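You operate a simulated robot arm through the tools that you are given. There is no shell and no other tool.

You run a simulated robot arm. Do the job below in one go: nothing can be reset, and whatever is moved stays where it is left.

TASK
Press the liner home in the green-banded nozzle and put it in slot 2 of the blue tray.
Fine: into the nest, slide in, lever down; pull the slide out again. Set down upright: what you pick out.

It is judged by the outcome, as a careful person would: the job done as asked, and still so three seconds after it is handed in. It fails if anything else is knocked over, pushed out of place, dropped, spilled or broken.

THE ROBOT
A 7-joint arm with a fingered hand, fixed in place. Base frame: the origin is on the floor under the middle of its stand, x ahead of it, y to its left, z up. Readings come in cm, degrees, newtons and seconds.
With the tool pointing down near the work surface it reaches from about 34 to 76 cm from the base axis. Its first joint turns from -166.0 to 166.0 degrees. Payload 4 kg.
The tool frame sits at the grasp point between the pads (the TCP): z along the fingers, y along the line on which they close. The tips reach 2.6 cm beyond it. The gripper opens to 13.2 cm; its body begins 7.3 cm behind the TCP. The gripper is a hand of 4 fingers: y runs from the thumb to the fingers, the wrist lies at [0, 0, -23.9] in the tool frame, and closing takes about 1.5 s.
Orientation is that of the tool frame in the base frame, as a unit quaternion [w, x, y, z]. With the fingers straight down and closing along the base's y, the tool's x points along the base's -x, its y along +y and its z along -z.

THE INTERFACE
- The arm moves only by the tool drive_tool. Its argument "commands" is a list that holds one entry, the list of rows, each a list of 7 numbers: the shift along the base's x, y, z in cm, then the turn, a rotation vector about the base's x, y, z in rad, then the gripper command, from -1 (shut) to 1 (fully open), values between in proportion. In form: [[[dx, dy, dz, wx, wy, wz, grip], ...]]. A call has 1 to 20 rows; each row is the pose to reach, as a shift and turn from the pose commanded when the call began. Each row takes 0.2 s and may step no farther than 5 cm and 8.6 degrees from the row before; otherwise, or with a gripper value out of range, the whole call is refused. Where a pose cannot be reached the arm comes as near as it can. A force on the tool above 60 N (or 10 N above the force at the start of the call, whichever is more), or a blocked arm, ends the call early, and 0.2 s more pass. Each finger travels about 7.2 cm/s and halts on what it meets, pressing with about 22 N; the grip force reading is that of the motor and also rises with nothing between the fingers. The clock runs only during rows and for 0.2 s after the last one: add rows that repeat a pose to give the fingers time. The reply holds the time, the measured pose of the TCP, the force on the tool along the base axes, the opening and the grip force, in the units named above and with some noise, with the torque about the TCP (base axes, N m) and any sound that the robot's microphone picked up.
- Cameras (640 x 400 px; columns grow to the right, rows downward): "scene" is fixed at [21.87, -65.1, 157.36]; the picture's right is [0.98, -0.18, 0.00], its down [-0.07, -0.37, -0.93] and it looks along [0.17, 0.91, -0.38] (base axes); focal length 328 px, centre (320, 200). "wrist" rides on the gripper at [6.8, 0.2, -9.7] in the tool frame; the picture's right is [-0.02, 1.00, 0.00], its down [-0.82, -0.02, -0.58] and it looks along [-0.58, -0.01, 0.82] (tool axes); focal length 270 px, centre (320, 200). There is no depth. A picture from a camera that has moved, and an enlarged one, comes with that camera's place and axes in the base frame and with its lens.
- get_image(camera): a new picture of that camera. No time passes.
- raise_lower(by): slides the trunk up (or, below 0, down) by that many cm; the arm rides with it, the base frame stays. It gives what a move gives, with no picture.
- grasp_type(shape): the hand has 4 fingers and takes this shape, open, in about a second: jaw (thumb against the fingers, like two jaws); tri (thumb and two fingers); tip (a fingertip pinch); poke (one finger out to press); point (the index stretched); flat (the hand flat); cup (the hand cupped); fist (a fist). The gripper value then closes the fingers along that shape, each until it touches; the sizes above hold for jaw. It gives what a move gives, with no picture.
- inspect(camera, box): a new picture of the part [left, top, right, bottom] of that camera's present view, enlarged. No time passes.
- sign_off(): hands the job in; it is judged then, once.

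Places have to be worked out from the pictures, the camera data and where the tool is seen. Open the gripper and draw the arm clear of the work before you hand the job in, unless the task says otherwise.

The tools are called after "Call:" by a JSON object that holds its "op" and its "data". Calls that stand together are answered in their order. drive_tool: Moves the arm, as the interface text tells. Its arguments: {"type":"object","properties":{"commands":{"type":"array","items":{"type":"array","items":{"type":"array","items":{"type":"number"}}}}},"required":["commands"]} The other tools are called the same way: raise_lower (by) moves the trunk up or down; grasp_type (shape) gives the hand a shape; get_image (camera) takes a picture; inspect (camera, box) takes an enlarged picture of a part of a camera's view; sign_off () hands the job in.

At the start:

```text
clock: 0.0
eef_pos: [10.31, 36.57, 127.01]
ee_rot: [0.0, 0.001, 1.0, 0.0]
wrist_force: [-0.8, 0.5, -0.2]
wrist_torque: [-0.01, -0.02, -0.02]
gripper_width: 13.18
finger_force: 0.0
shape: jaw
trunk travel left (down, up): [-52.5, 6.5]
```

scene: 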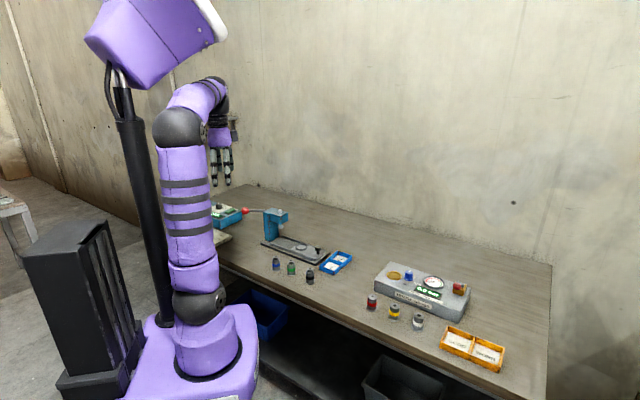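
wrist: 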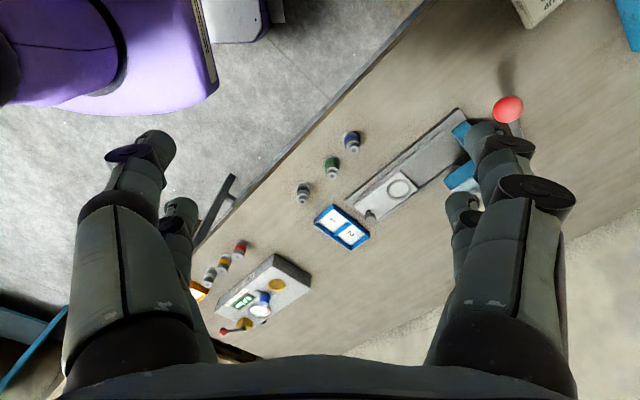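

I start by taking enlarged looks at the bench from the scene camera and the wrist camera to identify the nozzle, press and blue tray.

Call:
{"op": "inspect", "data": {"camera": "scene", "box": [200, 180, 360, 290]}}

Call:
{"op": "inspect", "data": {"camera": "wrist", "box": [270, 70, 550, 260]}}

Call:
{"op": "inspect", "data": {"camera": "scene", "box": [340, 240, 520, 380]}}

```text
3.64 times, centred on (280, 235) of scene
camera zoom: at [21.87, -65.1, 157.36], right [0.98, -0.18, 0.0], down [-0.07, -0.37, -0.93], along [0.17, 0.91, -0.38], focal length 1191 px, centre (466, 73)
```

zoom: 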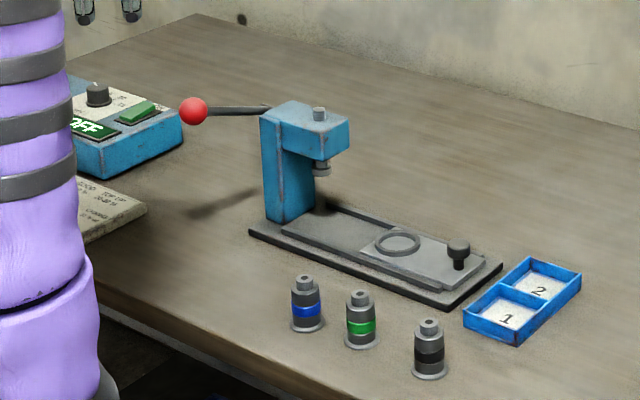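

```text
2.11 times, centred on (410, 165) of wrist
camera zoom: at [3.6, 36.65, 136.72], right [0.03, 1.0, 0.0], down [0.82, -0.02, 0.58], along [0.58, -0.02, -0.82], focal length 569 px, centre (130, 274)
```

zoom: 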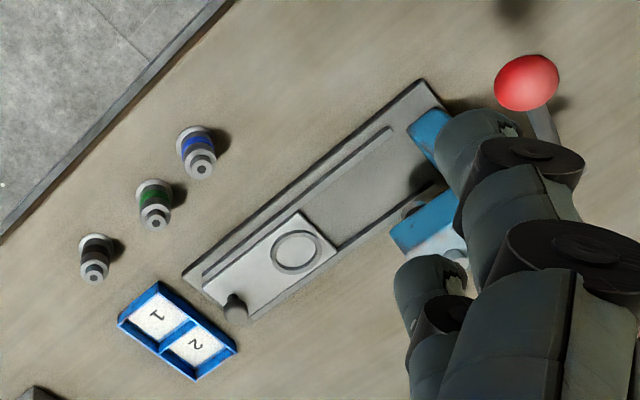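

```text
2.86 times, centred on (430, 310) of scene
camera zoom: at [21.87, -65.1, 157.36], right [0.98, -0.18, 0.0], down [-0.07, -0.37, -0.93], along [0.17, 0.91, -0.38], focal length 936 px, centre (6, -114)
```

zoom: 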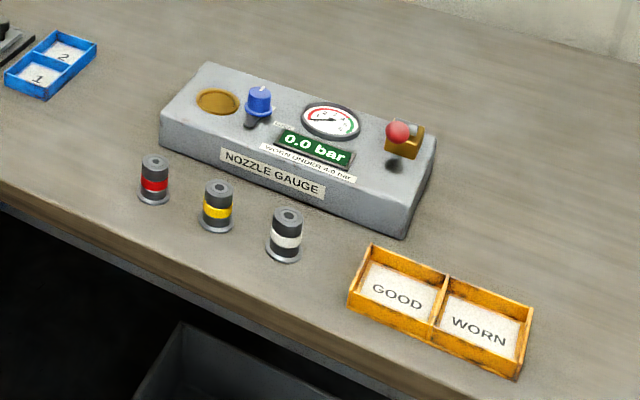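

The green-banded nozzle looks to be near (30, 38), the press nest near (36, 52.6, 87.6), the lever ball near (14, 59, 103) and tray slot 2 near (51, 44), with the table at about z 84.8. I look closer at the press, the nozzle and the device on the left before I move.

Call:
{"op": "inspect", "data": {"camera": "scene", "box": [230, 195, 330, 260]}}

Call:
{"op": "inspect", "data": {"camera": "scene", "box": [260, 240, 360, 300]}}

Call:
{"op": "inspect", "data": {"camera": "scene", "box": [195, 185, 275, 250]}}

Call:
{"op": "inspect", "data": {"camera": "wrist", "box": [420, 0, 640, 140]}}

```text
6.15 times, centred on (280, 228) of scene
camera zoom: at [21.87, -65.1, 157.36], right [0.98, -0.18, 0.0], down [-0.07, -0.37, -0.93], along [0.17, 0.91, -0.38], focal length 2015 px, centre (566, 31)
```

zoom: 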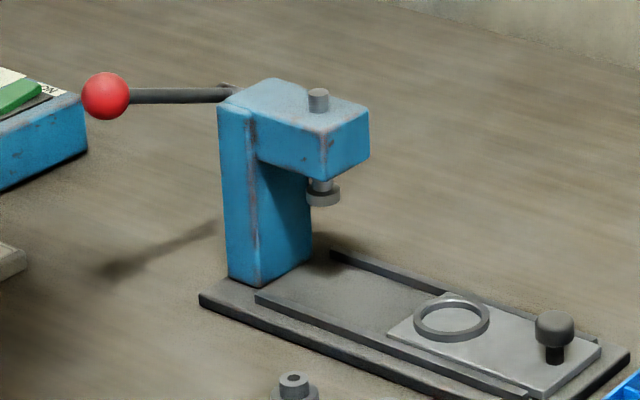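

```text
6.40 times, centred on (310, 270) of scene
camera zoom: at [21.87, -65.1, 157.36], right [0.98, -0.18, 0.0], down [-0.07, -0.37, -0.93], along [0.17, 0.91, -0.38], focal length 2096 px, centre (384, -248)
```

zoom: 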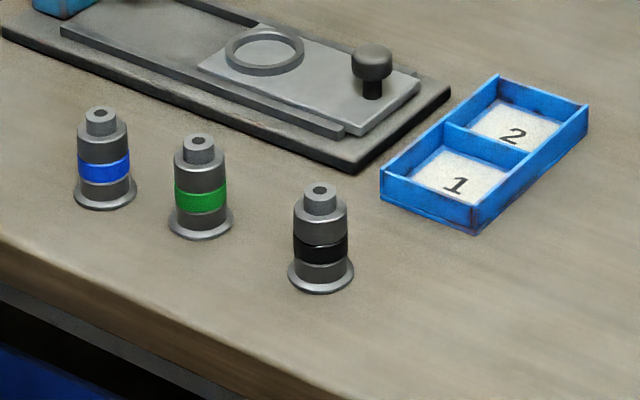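

```text
6.15 times, centred on (235, 218) of scene
camera zoom: at [21.87, -65.1, 157.36], right [0.98, -0.18, 0.0], down [-0.07, -0.37, -0.93], along [0.17, 0.91, -0.38], focal length 2015 px, centre (843, 92)
```

zoom: 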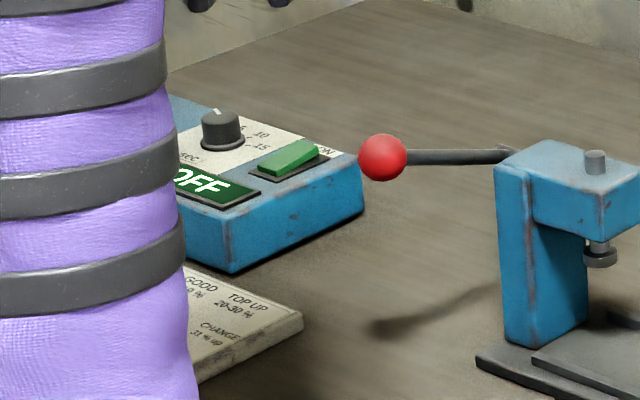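

```text
2.86 times, centred on (530, 70) of wrist
camera zoom: at [3.6, 36.65, 136.72], right [0.03, 1.0, 0.0], down [0.82, -0.02, 0.58], along [0.58, -0.02, -0.82], focal length 772 px, centre (-280, 571)
```

zoom: 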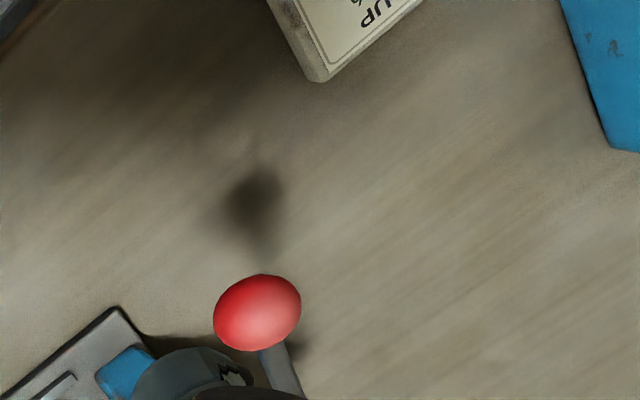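

The lever is a rod with a ball that points toward the robot from behind the press head, and the slide runs along roughly (0.7, -0.7). Now I look at the hand itself to see its finger layout.

Call:
{"op": "inspect", "data": {"camera": "scene", "box": [190, 110, 270, 195]}}

Call:
{"op": "get_image", "data": {"camera": "wrist"}}

```text
4.71 times, centred on (230, 152) of scene
camera zoom: at [21.87, -65.1, 157.36], right [0.98, -0.18, 0.0], down [-0.07, -0.37, -0.93], along [0.17, 0.91, -0.38], focal length 1541 px, centre (744, 424)
```

zoom: 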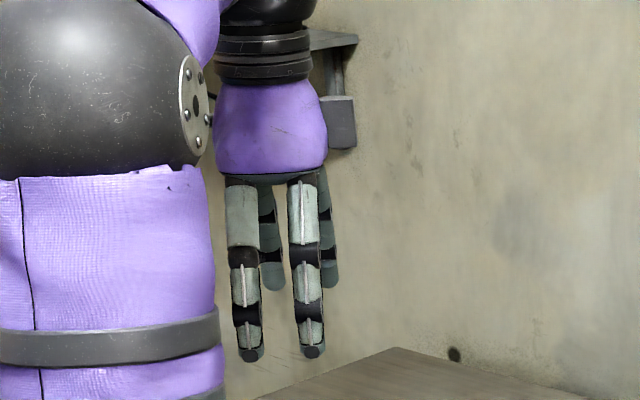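

```text
taken
camera wrist: at [3.6, 36.65, 136.72], right [0.03, 1.0, 0.0], down [0.82, -0.02, 0.58], along [0.58, -0.02, -0.82], focal length 270 px, centre (320, 200)
```

wrist: 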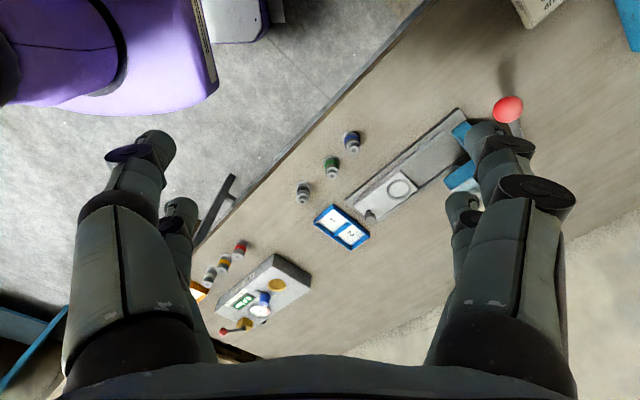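

The hand has two fingers on each side in jaw shape. Still high above the bench, I try the "tip" shape to see how it holds small round parts.

Call:
{"op": "grasp_type", "data": {"shape": "tip"}}

```text
clock: 0.9
eef_pos: [10.29, 36.67, 127.0]
ee_rot: [0.0, 0.001, 1.0, 0.001]
wrist_force: [-0.5, -1.1, 0.2]
wrist_torque: [0.0, 0.0, 0.01]
gripper_width: 13.19
finger_force: 0.0
shape: tip
trunk travel left (down, up): [-52.5, 6.5]
```

I view the tip shape from both cameras.

Call:
{"op": "inspect", "data": {"camera": "scene", "box": [190, 110, 270, 195]}}

Call:
{"op": "get_image", "data": {"camera": "wrist"}}

```text
4.71 times, centred on (230, 152) of scene
camera zoom: at [21.87, -65.1, 157.36], right [0.98, -0.18, 0.0], down [-0.07, -0.37, -0.93], along [0.17, 0.91, -0.38], focal length 1541 px, centre (744, 424)
```

zoom: 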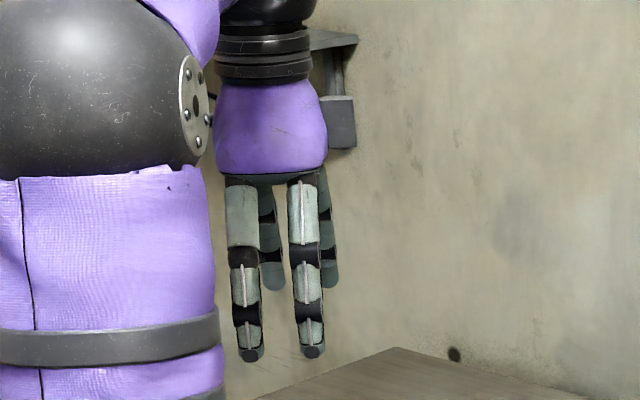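

```text
taken
camera wrist: at [3.6, 36.65, 136.72], right [0.03, 1.0, 0.0], down [0.82, -0.02, 0.58], along [0.58, -0.02, -0.82], focal length 270 px, centre (320, 200)
```

wrist: 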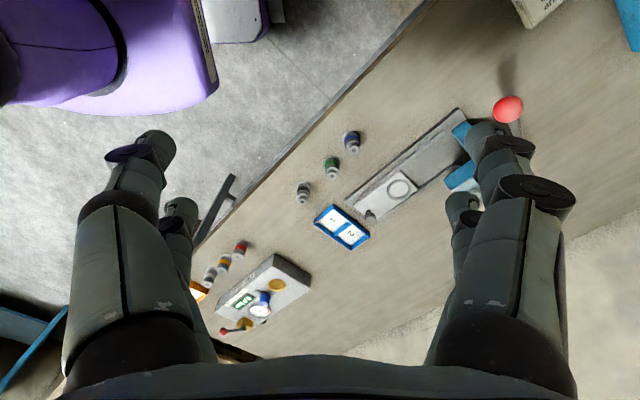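

Open, the tip shape looks just like the jaw, so I close it in the air to see which fingers move.

Call:
{"op": "drive_tool", "data": {"commands": [[[0, 0, 0, 0, 0, 0, -0.6], [0, 0, 0, 0, 0, 0, -0.6], [0, 0, 0, 0, 0, 0, -0.6], [0, 0, 0, 0, 0, 0, -0.6], [0, 0, 0, 0, 0, 0, -0.6], [0, 0, 0, 0, 0, 0, -0.6], [0, 0, 0, 0, 0, 0, -0.6], [0, 0, 0, 0, 0, 0, -0.6]]]}}

Call:
{"op": "get_image", "data": {"camera": "wrist"}}

Call:
{"op": "inspect", "data": {"camera": "scene", "box": [190, 110, 270, 195]}}

```text
clock: 2.7
eef_pos: [10.35, 36.63, 127.11]
ee_rot: [-0.001, 0.001, 1.0, 0.0]
wrist_force: [-0.6, 0.5, -0.3]
wrist_torque: [0.02, 0.03, 0.02]
gripper_width: 2.71
finger_force: 0.0
shape: tip
trunk travel left (down, up): [-52.5, 6.5]
```

```text
taken
camera wrist: at [3.6, 36.65, 136.72], right [0.03, 1.0, 0.0], down [0.82, -0.02, 0.58], along [0.58, -0.02, -0.82], focal length 270 px, centre (320, 200)
```

wrist: 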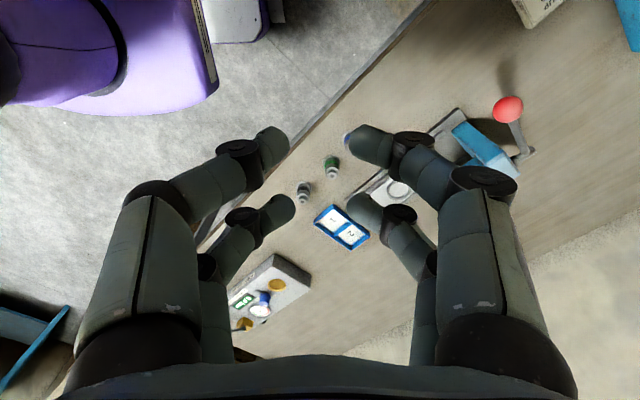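

```text
4.71 times, centred on (230, 152) of scene
camera zoom: at [21.87, -65.1, 157.36], right [0.98, -0.18, 0.0], down [-0.07, -0.37, -0.93], along [0.17, 0.91, -0.38], focal length 1541 px, centre (744, 424)
```

zoom: 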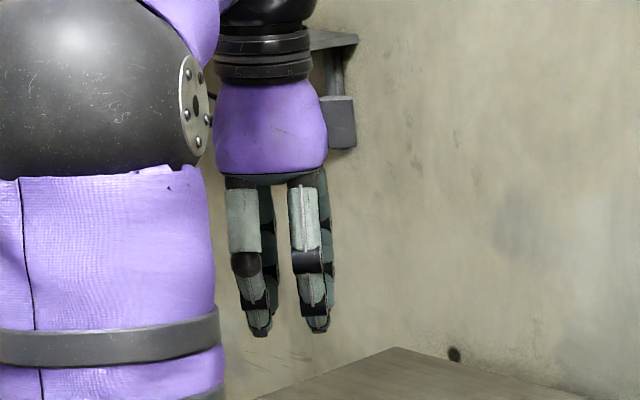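

All four fingers close together as two opposed pairs, so a round part gets caged between them and jaw is the shape to use. I set jaw again and turn the tool about +135° with it still high, so the closing line lies across the nozzle row and the wrist camera sits on the side away from the press head.

Call:
{"op": "grasp_type", "data": {"shape": "jaw"}}

Call:
{"op": "drive_tool", "data": {"commands": [[[1.0, 0, 0, 0, 0, 0.14, 1], [2.0, 0, 0, 0, 0, 0.28, 1], [3.0, 0, 0, 0, 0, 0.42, 1], [4.0, 0, 0, 0, 0, 0.56, 1], [5.0, 0, 0, 0, 0, 0.7, 1], [6.0, 0, 0, 0, 0, 0.84, 1], [7.0, 0, 0, 0, 0, 0.98, 1], [8.0, 0, 0, 0, 0, 1.12, 1], [9.0, 0, 0, 0, 0, 1.26, 1], [10.0, 0, 0, 0, 0, 1.4, 1], [11.0, 0, 0, 0, 0, 1.54, 1], [12.0, 0, 0, 0, 0, 1.68, 1], [13.0, 0, 0, 0, 0, 1.82, 1], [14.0, 0, 0, 0, 0, 1.96, 1], [15.0, 0, 0, 0, 0, 2.1, 1], [16.0, 0, 0, 0, 0, 2.24, 1], [17.0, 0, 0, 0, 0, 2.356, 1], [17.0, 0, 0, 0, 0, 2.356, 1], [17.0, 0, 0, 0, 0, 2.356, 1]]]}}

Call:
{"op": "get_image", "data": {"camera": "wrist"}}

Call:
{"op": "get_image", "data": {"camera": "scene"}}

```text
clock: 3.6
eef_pos: [10.31, 36.73, 127.04]
ee_rot: [0.0, 0.001, 1.0, 0.0]
wrist_force: [-0.6, 0.3, 0.8]
wrist_torque: [0.0, -0.01, 0.0]
gripper_width: 13.2
finger_force: 0.0
shape: jaw
trunk travel left (down, up): [-52.5, 6.5]
```

```text
clock: 7.6
eef_pos: [27.38, 36.56, 126.94]
ee_rot: [0.0, 0.924, -0.383, -0.001]
wrist_force: [-0.6, 0.4, -0.5]
wrist_torque: [-0.02, -0.02, -0.01]
gripper_width: 13.18
finger_force: 0.1
shape: jaw
trunk travel left (down, up): [-52.5, 6.5]
```

```text
taken
camera wrist: at [32.15, 31.5, 136.73], right [-0.73, -0.69, 0.0], down [-0.56, 0.59, 0.58], along [-0.4, 0.42, -0.82], focal length 270 px, centre (320, 200)
```

wrist: 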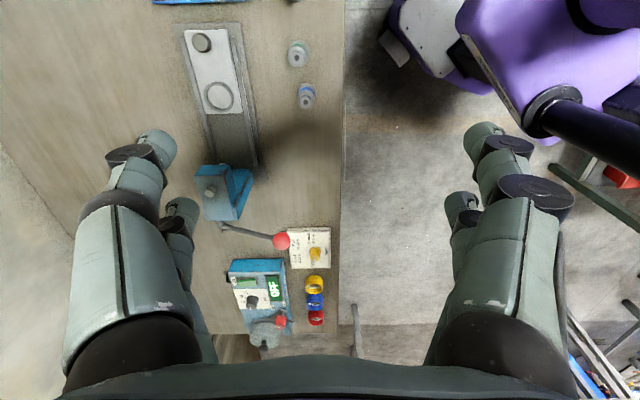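

```text
taken
```

scene: 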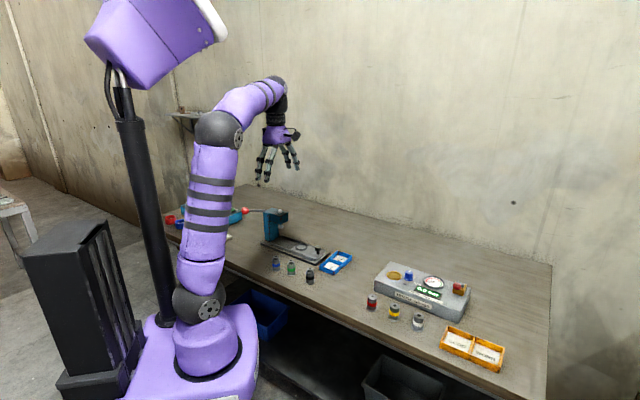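

The turn was reached exactly, and the press axis is now almost vertical in the wrist view. I zoom into the wrist picture to measure the nest, knob and nozzles.

Call:
{"op": "inspect", "data": {"camera": "wrist", "box": [160, 0, 350, 119]}}

Call:
{"op": "inspect", "data": {"camera": "wrist", "box": [180, 130, 340, 260]}}

```text
3.36 times, centred on (255, 60) of wrist
camera zoom: at [32.15, 31.5, 136.73], right [-0.73, -0.69, 0.0], down [-0.56, 0.59, 0.58], along [-0.4, 0.42, -0.82], focal length 908 px, centre (538, 672)
```

zoom: 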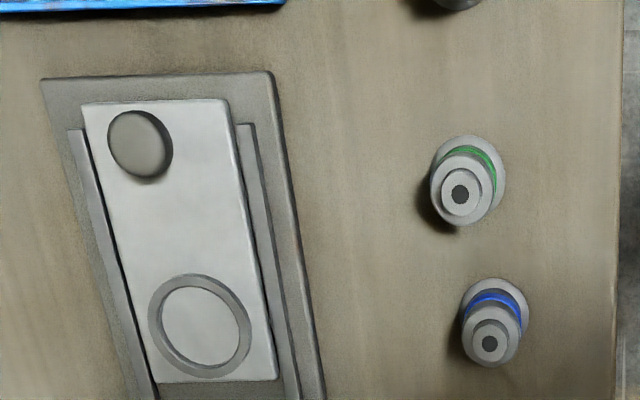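

```text
3.08 times, centred on (260, 195) of wrist
camera zoom: at [32.15, 31.5, 136.73], right [-0.73, -0.69, 0.0], down [-0.56, 0.59, 0.58], along [-0.4, 0.42, -0.82], focal length 832 px, centre (505, 215)
```

zoom: 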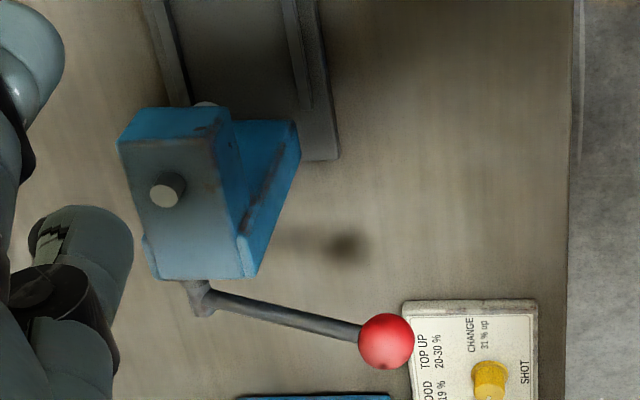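

Both views agree: green nozzle centre about (30.4, 38.1), ring centre (36.1, 52.7) with an inner width of about 4.2 cm, knob (42.1, 46.8), ram (28.3, 60.3), ball (14.5, 59.2, 103.3), and the press axis along (0.707, -0.707). I go down above the green nozzle to TCP z 100, with the hand still clear of the nozzle tops at about 90.4.

Call:
{"op": "drive_tool", "data": {"commands": [[[0.3, 0.15, -2.0, 0, 0, 0, 1], [0.6, 0.3, -5.0, 0, 0, 0, 1], [0.9, 0.45, -8.0, 0, 0, 0, 1], [1.2, 0.6, -11.0, 0, 0, 0, 1], [1.6, 0.8, -14.0, 0, 0, 0, 0.8], [2.0, 1.0, -17.0, 0, 0, 0, 0.6], [2.4, 1.2, -20.0, 0, 0, 0, 0.4], [2.8, 1.4, -23.0, 0, 0, 0, 0.3], [3.1, 1.55, -25.5, 0, 0, 0, 0.2], [3.1, 1.55, -27.0, 0, 0, 0, 0.2], [3.1, 1.55, -27.0, 0, 0, 0, 0.2]]]}}

Call:
{"op": "get_image", "data": {"camera": "wrist"}}

Call:
{"op": "get_image", "data": {"camera": "scene"}}

```text
clock: 10.0
eef_pos: [30.51, 38.21, 100.0]
ee_rot: [-0.001, 0.924, -0.383, 0.0]
wrist_force: [0.3, -0.5, -0.6]
wrist_torque: [-0.01, 0.03, -0.01]
gripper_width: 7.97
finger_force: 0.1
shape: jaw
trunk travel left (down, up): [-52.5, 6.5]
```

```text
taken
camera wrist: at [35.25, 33.08, 109.69], right [-0.73, -0.69, 0.0], down [-0.56, 0.59, 0.58], along [-0.4, 0.42, -0.82], focal length 270 px, centre (320, 200)
```

wrist: 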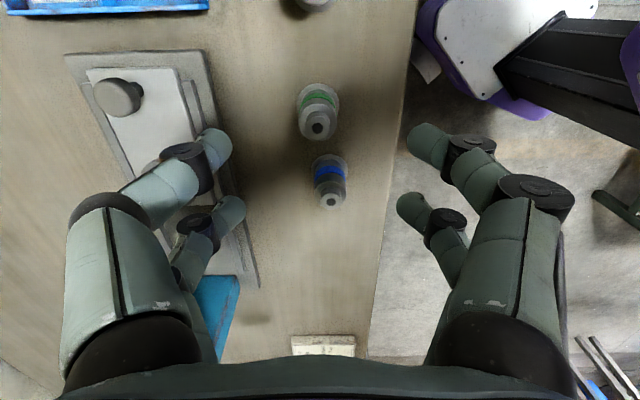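

```text
taken
```

scene: 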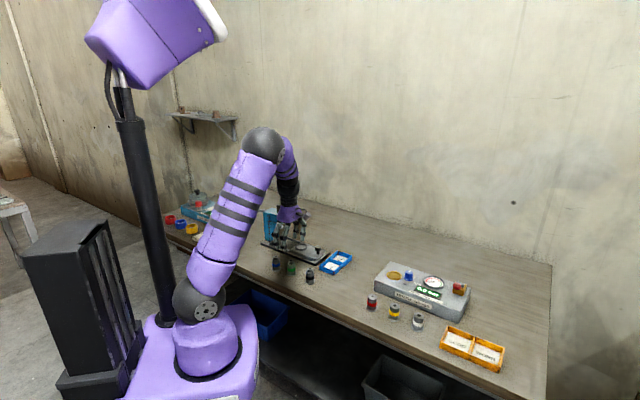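

The pose was reached well. I zoom on the nozzle and on the nest to refine their positions from this closer view.

Call:
{"op": "inspect", "data": {"camera": "wrist", "box": [270, 70, 370, 220]}}

Call:
{"op": "inspect", "data": {"camera": "wrist", "box": [60, 40, 260, 165]}}

```text
2.67 times, centred on (320, 145) of wrist
camera zoom: at [35.25, 33.08, 109.69], right [-0.73, -0.69, 0.0], down [-0.56, 0.59, 0.58], along [-0.4, 0.42, -0.82], focal length 721 px, centre (320, 347)
```

zoom: 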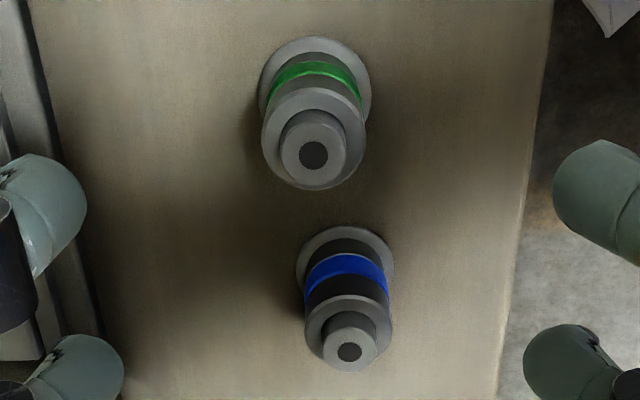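

```text
3.20 times, centred on (160, 102) of wrist
camera zoom: at [35.25, 33.08, 109.69], right [-0.73, -0.69, 0.0], down [-0.56, 0.59, 0.58], along [-0.4, 0.42, -0.82], focal length 865 px, centre (832, 512)
```

zoom: 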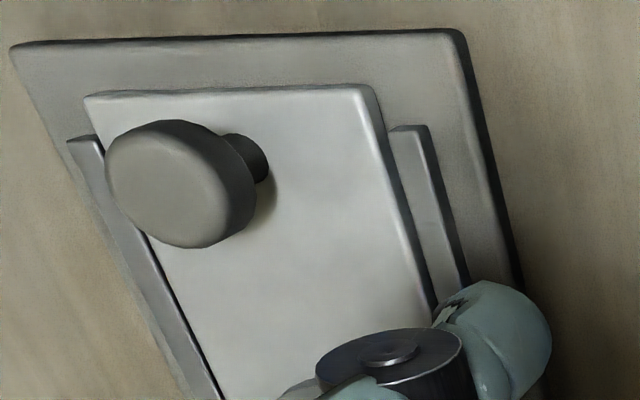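

The nozzle stands about 0.2 cm off the TCP axis, at roughly (30.3, 38.3). I correct for that and descend to TCP z 89, leaving the fingertips about 1.6 cm above the table.

Call:
{"op": "drive_tool", "data": {"commands": [[[-0.05, 0.1, -2.0, 0, 0, 0, 0.2], [-0.1, 0.15, -4.0, 0, 0, 0, 0.2], [-0.1, 0.15, -6.0, 0, 0, 0, 0.2], [-0.1, 0.15, -8.0, 0, 0, 0, 0.2], [-0.1, 0.15, -9.5, 0, 0, 0, 0.2], [-0.1, 0.15, -10.5, 0, 0, 0, 0.2], [-0.1, 0.15, -11.0, 0, 0, 0, 0.2], [-0.1, 0.15, -11.0, 0, 0, 0, 0.2]]]}}

Call:
{"op": "get_image", "data": {"camera": "wrist"}}

Call:
{"op": "inspect", "data": {"camera": "scene", "box": [240, 220, 360, 300]}}

```text
clock: 11.8
eef_pos: [30.33, 38.36, 88.93]
ee_rot: [0.0, 0.924, -0.384, 0.0]
wrist_force: [-0.3, 0.3, -0.1]
wrist_torque: [-0.01, 0.01, -0.02]
gripper_width: 7.97
finger_force: 0.1
shape: jaw
trunk travel left (down, up): [-52.5, 6.5]
```

```text
taken
camera wrist: at [35.15, 33.19, 98.7], right [-0.73, -0.69, 0.0], down [-0.56, 0.59, 0.58], along [-0.4, 0.42, -0.82], focal length 270 px, centre (320, 200)
```

wrist: 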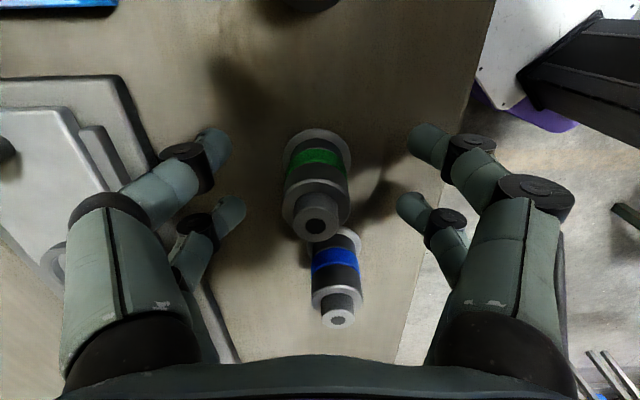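

```text
5.00 times, centred on (300, 260) of scene
camera zoom: at [21.87, -65.1, 157.36], right [0.98, -0.18, 0.0], down [-0.07, -0.37, -0.93], along [0.17, 0.91, -0.38], focal length 1638 px, centre (420, -100)
```

zoom: 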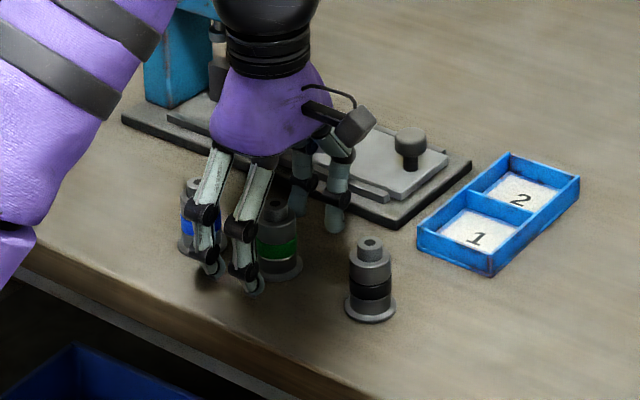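

The fingers straddle the green nozzle with room all round. I zoom in to check centring and height before closing.

Call:
{"op": "inspect", "data": {"camera": "wrist", "box": [220, 110, 420, 260]}}

```text
2.67 times, centred on (320, 185) of wrist
camera zoom: at [35.15, 33.19, 98.7], right [-0.73, -0.69, 0.0], down [-0.56, 0.59, 0.58], along [-0.4, 0.42, -0.82], focal length 721 px, centre (320, 240)
```

zoom: 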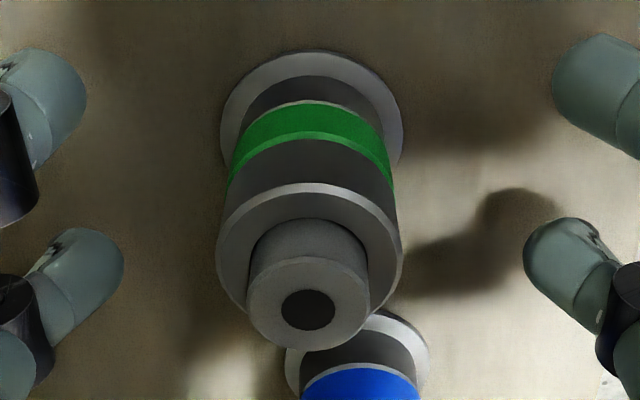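

The nozzle is centred within about 1 mm, spanning roughly z 85.1 to 90.7, with the fingertips at about 86.3, just above its flange. I close the fingers around the body.

Call:
{"op": "drive_tool", "data": {"commands": [[[0, 0, 0, 0, 0, 0, -0.2], [0, 0, 0, 0, 0, 0, -0.4], [0, 0, 0, 0, 0, 0, -0.6], [0, 0, 0, 0, 0, 0, -0.8], [0, 0, 0, 0, 0, 0, -1], [0, 0, 0, 0, 0, 0, -1], [0, 0, 0, 0, 0, 0, -1], [0, 0, 0, 0, 0, 0, -1]]]}}

Call:
{"op": "get_image", "data": {"camera": "wrist"}}

Call:
{"op": "inspect", "data": {"camera": "scene", "box": [240, 220, 360, 300]}}

```text
clock: 13.6
eef_pos: [30.33, 38.37, 88.96]
ee_rot: [0.001, 0.923, -0.384, 0.0]
wrist_force: [0.6, 0.2, -0.1]
wrist_torque: [0.04, 0.01, 0.02]
gripper_width: 0.08
finger_force: 21.7
shape: jaw
trunk travel left (down, up): [-52.5, 6.5]
```

```text
taken
camera wrist: at [35.16, 33.2, 98.72], right [-0.73, -0.69, 0.0], down [-0.56, 0.59, 0.58], along [-0.4, 0.42, -0.82], focal length 270 px, centre (320, 200)
```

wrist: 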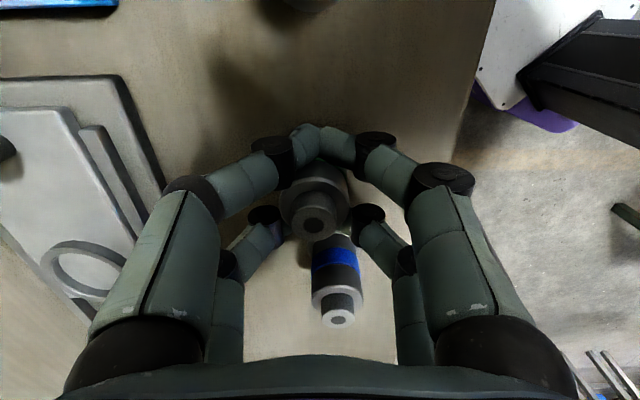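

```text
5.00 times, centred on (300, 260) of scene
camera zoom: at [21.87, -65.1, 157.36], right [0.98, -0.18, 0.0], down [-0.07, -0.37, -0.93], along [0.17, 0.91, -0.38], focal length 1638 px, centre (420, -100)
```

zoom: 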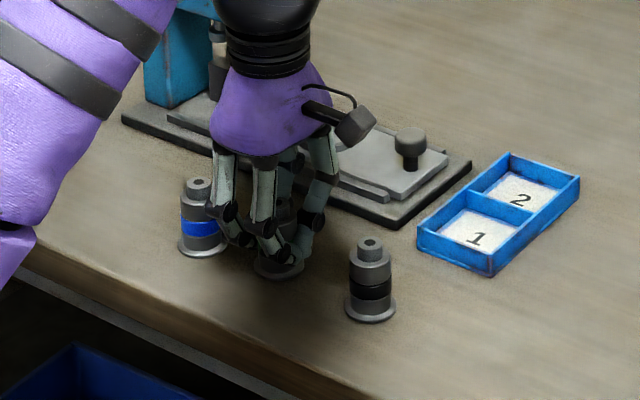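

The opening reads 0.08, so the finger pairs have nearly met around the nozzle rather than on it. I look closely at whether the body is gripped or only caged.

Call:
{"op": "inspect", "data": {"camera": "wrist", "box": [220, 100, 420, 260]}}

Call:
{"op": "inspect", "data": {"camera": "scene", "box": [270, 245, 320, 280]}}

```text
2.50 times, centred on (320, 180) of wrist
camera zoom: at [35.16, 33.2, 98.72], right [-0.73, -0.69, 0.0], down [-0.56, 0.59, 0.58], along [-0.4, 0.42, -0.82], focal length 676 px, centre (320, 250)
```

zoom: 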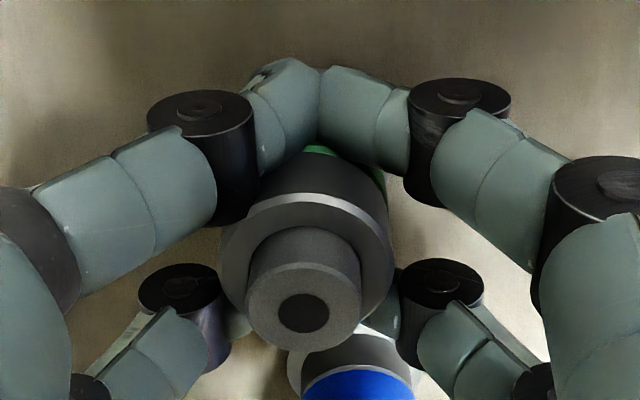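

```text
11.43 times, centred on (295, 262) of scene
camera zoom: at [21.87, -65.1, 157.36], right [0.98, -0.18, 0.0], down [-0.07, -0.37, -0.93], along [0.17, 0.91, -0.38], focal length 3743 px, centre (606, -514)
```

zoom: 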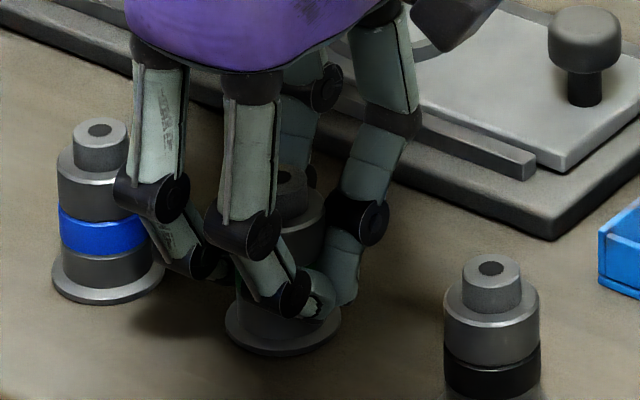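

The pairs have closed past the nozzle on both sides, so it is only loosely caged and not held. I open again, rise clear and try the "tri" shape.

Call:
{"op": "drive_tool", "data": {"commands": [[[0, 0, 0, 0, 0, 0, -0.5], [0, 0, 0, 0, 0, 0, -0.1], [0, 0, 0, 0, 0, 0, 0.2], [0, 0, 0, 0, 0, 0, 0.2], [0, 0, 0, 0, 0, 0, 0.2], [0, 0, 0, 0, 0, 0, 0.2], [0, 0, 2.0, 0, 0, 0, 0.2], [0, 0, 5.0, 0, 0, 0, 0.2], [0, 0, 9.0, 0, 0, 0, 0.2], [0, 0, 13.0, 0, 0, 0, 0.2], [0, 0, 13.0, 0, 0, 0, 0.2]]]}}

Call:
{"op": "get_image", "data": {"camera": "wrist"}}

Call:
{"op": "grasp_type", "data": {"shape": "tri"}}

Call:
{"op": "get_image", "data": {"camera": "wrist"}}

```text
clock: 16.0
eef_pos: [30.21, 38.38, 102.07]
ee_rot: [0.0, 0.923, -0.384, 0.0]
wrist_force: [0.1, 0.0, 0.5]
wrist_torque: [0.03, -0.01, 0.0]
gripper_width: 7.85
finger_force: 0.0
shape: jaw
trunk travel left (down, up): [-52.5, 6.5]
```

```text
taken
camera wrist: at [35.12, 33.26, 111.84], right [-0.73, -0.69, 0.0], down [-0.56, 0.59, 0.58], along [-0.4, 0.42, -0.82], focal length 270 px, centre (320, 200)
```

wrist: 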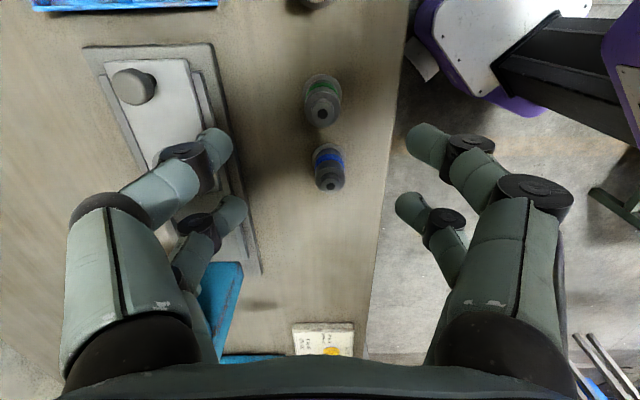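

```text
clock: 16.9
eef_pos: [30.31, 38.37, 101.97]
ee_rot: [0.0, 0.923, -0.384, 0.0]
wrist_force: [0.7, 0.1, -0.1]
wrist_torque: [-0.02, 0.0, 0.01]
gripper_width: 13.16
finger_force: 0.0
shape: tri
trunk travel left (down, up): [-52.5, 6.5]
```

```text
taken
camera wrist: at [35.13, 33.27, 111.78], right [-0.73, -0.69, 0.0], down [-0.56, 0.59, 0.58], along [-0.4, 0.42, -0.82], focal length 270 px, centre (320, 200)
```

wrist: 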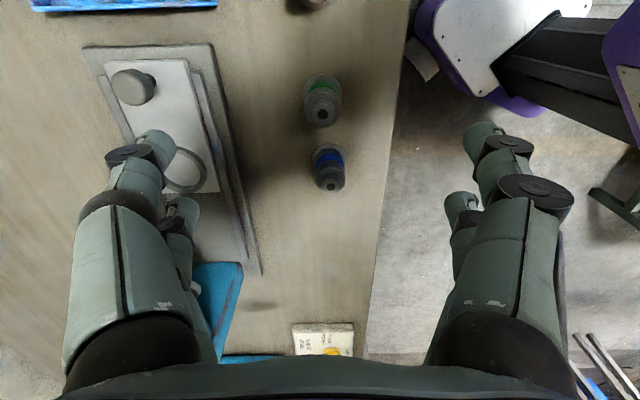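

The green nozzle still stands as it was. I close the tri shape partly in the air to see how its fingers come together.

Call:
{"op": "drive_tool", "data": {"commands": [[[0, 0, 0, 0, 0, 0, -0.6], [0, 0, 0, 0, 0, 0, -0.6], [0, 0, 0, 0, 0, 0, -0.6], [0, 0, 0, 0, 0, 0, -0.6], [0, 0, 0, 0, 0, 0, -0.6], [0, 0, 0, 0, 0, 0, -0.6], [0, 0, 0, 0, 0, 0, -0.6]]]}}

Call:
{"op": "get_image", "data": {"camera": "wrist"}}

Call:
{"op": "grasp_type", "data": {"shape": "cup"}}

Call:
{"op": "get_image", "data": {"camera": "wrist"}}

```text
clock: 18.5
eef_pos: [30.24, 38.27, 102.08]
ee_rot: [0.001, 0.924, -0.383, 0.0]
wrist_force: [0.4, 0.0, -0.1]
wrist_torque: [0.03, 0.02, -0.03]
gripper_width: 2.65
finger_force: 0.1
shape: tri
trunk travel left (down, up): [-52.5, 6.5]
```

```text
taken
camera wrist: at [35.13, 33.27, 111.78], right [-0.73, -0.69, 0.0], down [-0.56, 0.59, 0.58], along [-0.4, 0.42, -0.82], focal length 270 px, centre (320, 200)
```

wrist: 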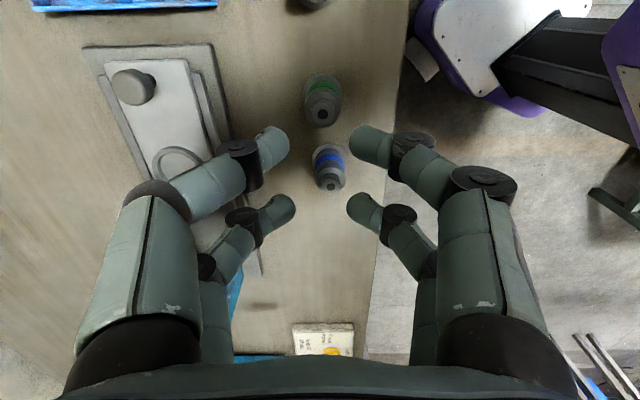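

```text
clock: 19.4
eef_pos: [30.3, 38.45, 102.0]
ee_rot: [0.0, 0.924, -0.383, 0.0]
wrist_force: [-0.4, 0.1, 0.2]
wrist_torque: [-0.04, 0.02, 0.0]
gripper_width: 6.01
finger_force: 0.0
shape: cup
trunk travel left (down, up): [-52.5, 6.5]
```

```text
taken
camera wrist: at [35.13, 33.27, 111.78], right [-0.73, -0.69, 0.0], down [-0.56, 0.59, 0.58], along [-0.4, 0.42, -0.82], focal length 270 px, centre (320, 200)
```

wrist: 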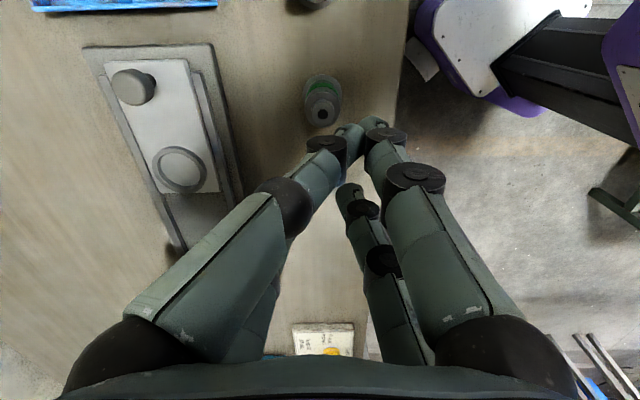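

Tri closes like tip, and cup folds off-centre, so I will pinch the nozzle with a single opposed finger pair. The pairs sit at about x = ±1.85 in the tool frame, so I return to jaw and shift the TCP by +1.85 along tool x so that the pair nearer the palm side lines up with the nozzle, away from its blue neighbour.

Call:
{"op": "grasp_type", "data": {"shape": "jaw"}}

Call:
{"op": "drive_tool", "data": {"commands": [[[0.4, -0.4, 0, 0, 0, 0, -0.1], [0.8, -0.8, 0, 0, 0, 0, -0.1], [1.3, -1.3, 0, 0, 0, 0, -0.1], [1.3, -1.3, 0, 0, 0, 0, -0.1], [1.3, -1.3, 0, 0, 0, 0, -0.1], [1.3, -1.3, 0, 0, 0, 0, -0.1]]]}}

Call:
{"op": "inspect", "data": {"camera": "wrist", "box": [200, 70, 440, 240]}}

Call:
{"op": "inspect", "data": {"camera": "scene", "box": [250, 190, 350, 290]}}

```text
clock: 20.3
eef_pos: [30.34, 38.47, 102.04]
ee_rot: [0.0, 0.924, -0.383, 0.0]
wrist_force: [-1.2, 0.6, -0.5]
wrist_torque: [0.03, 0.03, -0.01]
gripper_width: 13.19
finger_force: 0.0
shape: jaw
trunk travel left (down, up): [-52.5, 6.5]
```

```text
clock: 21.7
eef_pos: [31.66, 36.98, 102.0]
ee_rot: [0.0, 0.924, -0.383, 0.0]
wrist_force: [0.0, -0.5, 0.2]
wrist_torque: [0.0, -0.02, 0.01]
gripper_width: 6.0
finger_force: 0.1
shape: jaw
trunk travel left (down, up): [-52.5, 6.5]
```

```text
2.35 times, centred on (320, 155) of wrist
camera zoom: at [36.46, 31.91, 111.72], right [-0.73, -0.69, 0.0], down [-0.56, 0.59, 0.58], along [-0.4, 0.42, -0.82], focal length 636 px, centre (320, 306)
```

zoom: 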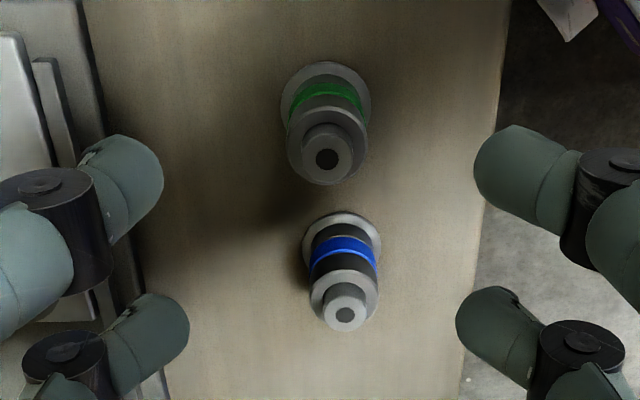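

```text
4.00 times, centred on (300, 240) of scene
camera zoom: at [21.87, -65.1, 157.36], right [0.98, -0.18, 0.0], down [-0.07, -0.37, -0.93], along [0.17, 0.91, -0.38], focal length 1310 px, centre (400, 40)
```

zoom: 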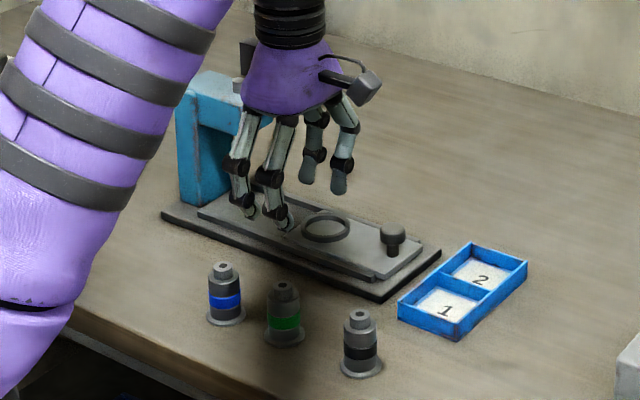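

The nozzle now lies at tool (-1.7, +0.3). I shift the TCP slightly to centre the rear pair on it and descend to TCP z 89.8, so the fingertips meet the body about 2 cm above its bottom.

Call:
{"op": "drive_tool", "data": {"commands": [[[-0.04, -0.25, -1.5, 0, 0, 0, -0.1], [-0.04, -0.25, -4.0, 0, 0, 0, -0.1], [-0.04, -0.25, -6.5, 0, 0, 0, -0.1], [-0.04, -0.25, -9.0, 0, 0, 0, -0.1], [-0.04, -0.25, -10.7, 0, 0, 0, -0.1], [-0.04, -0.25, -11.7, 0, 0, 0, -0.1], [-0.04, -0.25, -12.2, 0, 0, 0, -0.1], [-0.04, -0.25, -12.2, 0, 0, 0, -0.1]]]}}

Call:
{"op": "inspect", "data": {"camera": "wrist", "box": [200, 100, 440, 270]}}

Call:
{"op": "inspect", "data": {"camera": "scene", "box": [260, 230, 340, 290]}}

```text
clock: 23.5
eef_pos: [31.6, 36.72, 89.85]
ee_rot: [0.001, 0.923, -0.384, 0.001]
wrist_force: [0.5, 0.3, -0.2]
wrist_torque: [0.03, 0.02, -0.03]
gripper_width: 5.98
finger_force: 0.0
shape: jaw
trunk travel left (down, up): [-52.5, 6.5]
```

```text
2.35 times, centred on (320, 185) of wrist
camera zoom: at [36.42, 31.64, 99.54], right [-0.73, -0.69, 0.0], down [-0.56, 0.59, 0.58], along [-0.4, 0.42, -0.82], focal length 636 px, centre (320, 235)
```

zoom: 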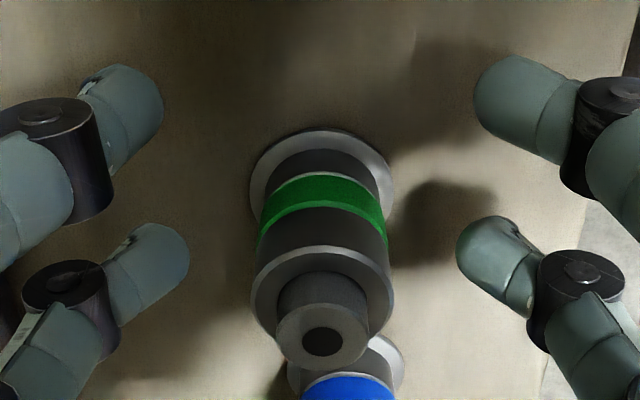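

```text
6.67 times, centred on (300, 260) of scene
camera zoom: at [21.87, -65.1, 157.36], right [0.98, -0.18, 0.0], down [-0.07, -0.37, -0.93], along [0.17, 0.91, -0.38], focal length 2183 px, centre (453, -200)
```

zoom: 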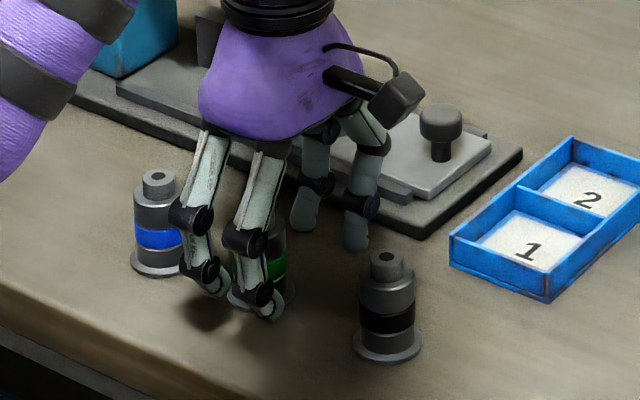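

The rear pair is lined up with the nozzle (tool x about -1.8, y about +0.1). I close gently around the body.

Call:
{"op": "drive_tool", "data": {"commands": [[[0, 0, 0, 0, 0, 0, -0.25], [0, 0, 0, 0, 0, 0, -0.4], [0, 0, 0, 0, 0, 0, -0.5], [0, 0, 0, 0, 0, 0, -0.6], [0, 0, 0, 0, 0, 0, -0.8], [0, 0, 0, 0, 0, 0, -1], [0, 0, 0, 0, 0, 0, -1], [0, 0, 0, 0, 0, 0, -1]]]}}

Call:
{"op": "inspect", "data": {"camera": "wrist", "box": [200, 100, 440, 270]}}

Call:
{"op": "inspect", "data": {"camera": "scene", "box": [260, 230, 340, 290]}}

```text
clock: 25.3
eef_pos: [31.53, 36.73, 89.84]
ee_rot: [0.001, 0.924, -0.383, 0.0]
wrist_force: [0.5, 0.7, -1.8]
wrist_torque: [-0.01, -0.03, 0.02]
gripper_width: 0.03
finger_force: 21.8
shape: jaw
trunk travel left (down, up): [-52.5, 6.5]
```

```text
2.35 times, centred on (320, 185) of wrist
camera zoom: at [36.43, 31.64, 99.54], right [-0.73, -0.69, 0.0], down [-0.56, 0.59, 0.58], along [-0.4, 0.42, -0.82], focal length 636 px, centre (320, 235)
```

zoom: 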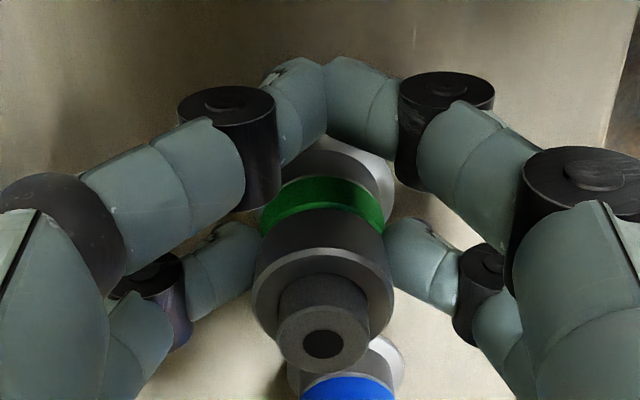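

```text
6.67 times, centred on (300, 260) of scene
camera zoom: at [21.87, -65.1, 157.36], right [0.98, -0.18, 0.0], down [-0.07, -0.37, -0.93], along [0.17, 0.91, -0.38], focal length 2183 px, centre (453, -200)
```

zoom: 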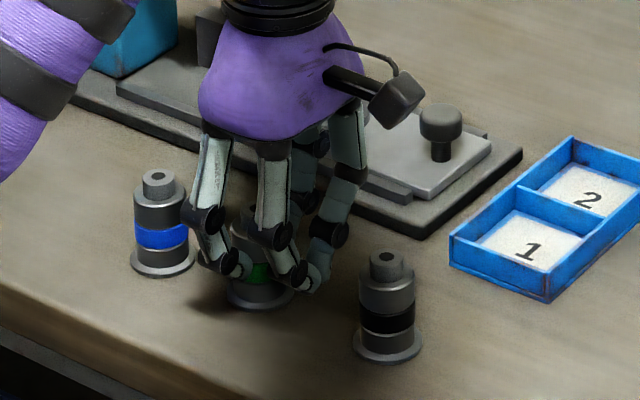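

The rear pair now presses the body from both sides just under the band while the front pair has closed on itself. I lift 2 cm slowly and check that the nozzle comes along upright.

Call:
{"op": "drive_tool", "data": {"commands": [[[0, 0, 0.3, 0, 0, 0, -1], [0, 0, 0.7, 0, 0, 0, -1], [0, 0, 1.2, 0, 0, 0, -1], [0, 0, 2.0, 0, 0, 0, -1], [0, 0, 2.0, 0, 0, 0, -1]]]}}

Call:
{"op": "inspect", "data": {"camera": "wrist", "box": [200, 100, 440, 270]}}

Call:
{"op": "inspect", "data": {"camera": "scene", "box": [260, 230, 340, 290]}}

```text
clock: 26.5
eef_pos: [31.59, 36.67, 91.88]
ee_rot: [0.0, 0.923, -0.384, 0.0]
wrist_force: [0.5, -0.6, -1.7]
wrist_torque: [-0.03, -0.03, 0.01]
gripper_width: 0.0
finger_force: 21.9
shape: jaw
trunk travel left (down, up): [-52.5, 6.5]
```

```text
2.35 times, centred on (320, 185) of wrist
camera zoom: at [36.43, 31.64, 101.54], right [-0.73, -0.69, 0.0], down [-0.56, 0.59, 0.58], along [-0.4, 0.42, -0.82], focal length 636 px, centre (320, 235)
```

zoom: 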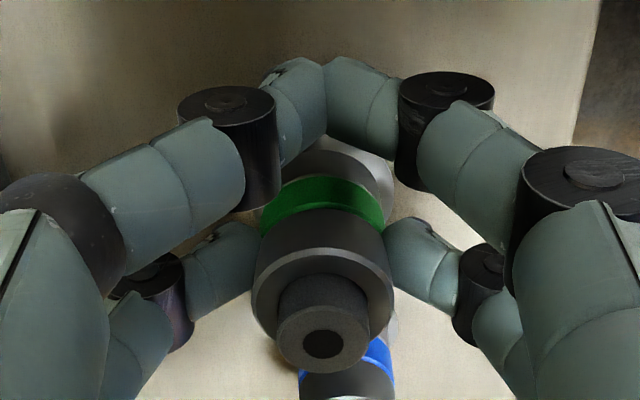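

```text
6.67 times, centred on (300, 260) of scene
camera zoom: at [21.87, -65.1, 157.36], right [0.98, -0.18, 0.0], down [-0.07, -0.37, -0.93], along [0.17, 0.91, -0.38], focal length 2183 px, centre (453, -200)
```

zoom: 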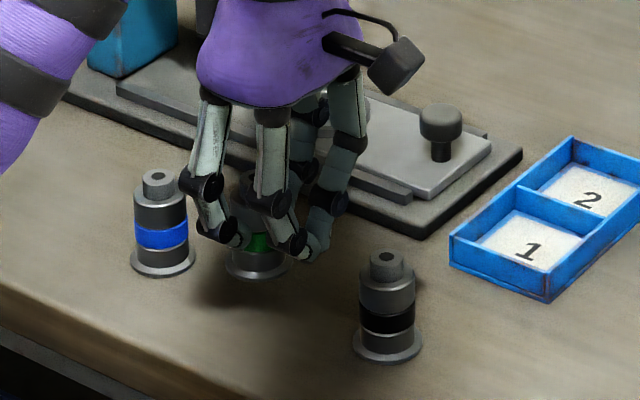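

The nozzle hangs straight and has not slipped. I raise to z 98 and carry it over the nest at about (36.1, 52.7), stopping high enough to compare its flange with the ring.

Call:
{"op": "drive_tool", "data": {"commands": [[[0, 0, 2.5, 0, 0, 0, -1], [0, 0, 5.0, 0, 0, 0, -1], [0.4, 1.0, 6.2, 0, 0, 0, -1], [1.2, 3.0, 6.2, 0, 0, 0, -1], [2.0, 5.0, 6.2, 0, 0, 0, -1], [2.8, 7.0, 6.2, 0, 0, 0, -1], [3.6, 9.0, 6.2, 0, 0, 0, -1], [4.4, 11.0, 6.2, 0, 0, 0, -1], [5.2, 13.0, 6.2, 0, 0, 0, -1], [5.7, 14.2, 6.2, 0, 0, 0, -1], [5.9, 14.74, 6.2, 0, 0, 0, -1], [5.9, 14.74, 5.0, 0, 0, 0, -1], [5.9, 14.74, 4.0, 0, 0, 0, -1], [5.9, 14.74, 4.0, 0, 0, 0, -1]]]}}

Call:
{"op": "get_image", "data": {"camera": "wrist"}}

Call:
{"op": "inspect", "data": {"camera": "scene", "box": [240, 190, 360, 280]}}

```text
clock: 29.5
eef_pos: [37.62, 51.6, 95.59]
ee_rot: [0.001, 0.924, -0.383, 0.0]
wrist_force: [0.1, 0.5, -2.3]
wrist_torque: [-0.01, -0.07, -0.01]
gripper_width: 0.02
finger_force: 21.6
shape: jaw
trunk travel left (down, up): [-52.5, 6.5]
```

```text
taken
camera wrist: at [42.31, 46.44, 105.46], right [-0.73, -0.69, 0.0], down [-0.56, 0.59, 0.58], along [-0.4, 0.42, -0.82], focal length 270 px, centre (320, 200)
```

wrist: 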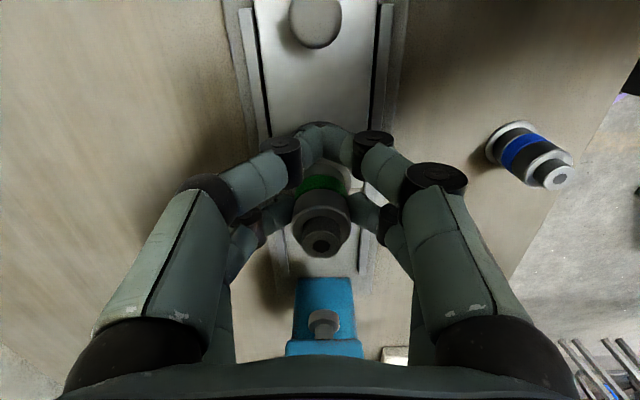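

```text
4.44 times, centred on (300, 235) of scene
camera zoom: at [21.87, -65.1, 157.36], right [0.98, -0.18, 0.0], down [-0.07, -0.37, -0.93], along [0.17, 0.91, -0.38], focal length 1456 px, centre (409, 44)
```

zoom: 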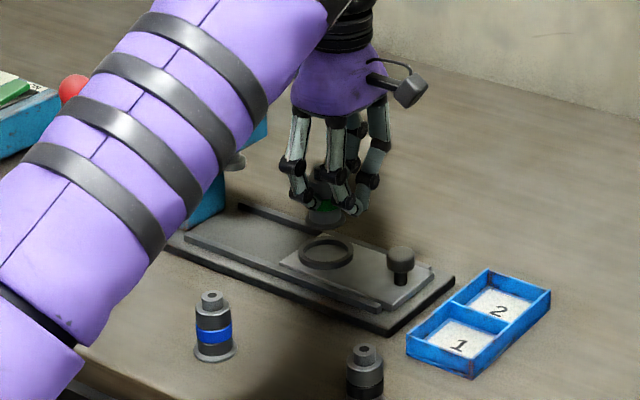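

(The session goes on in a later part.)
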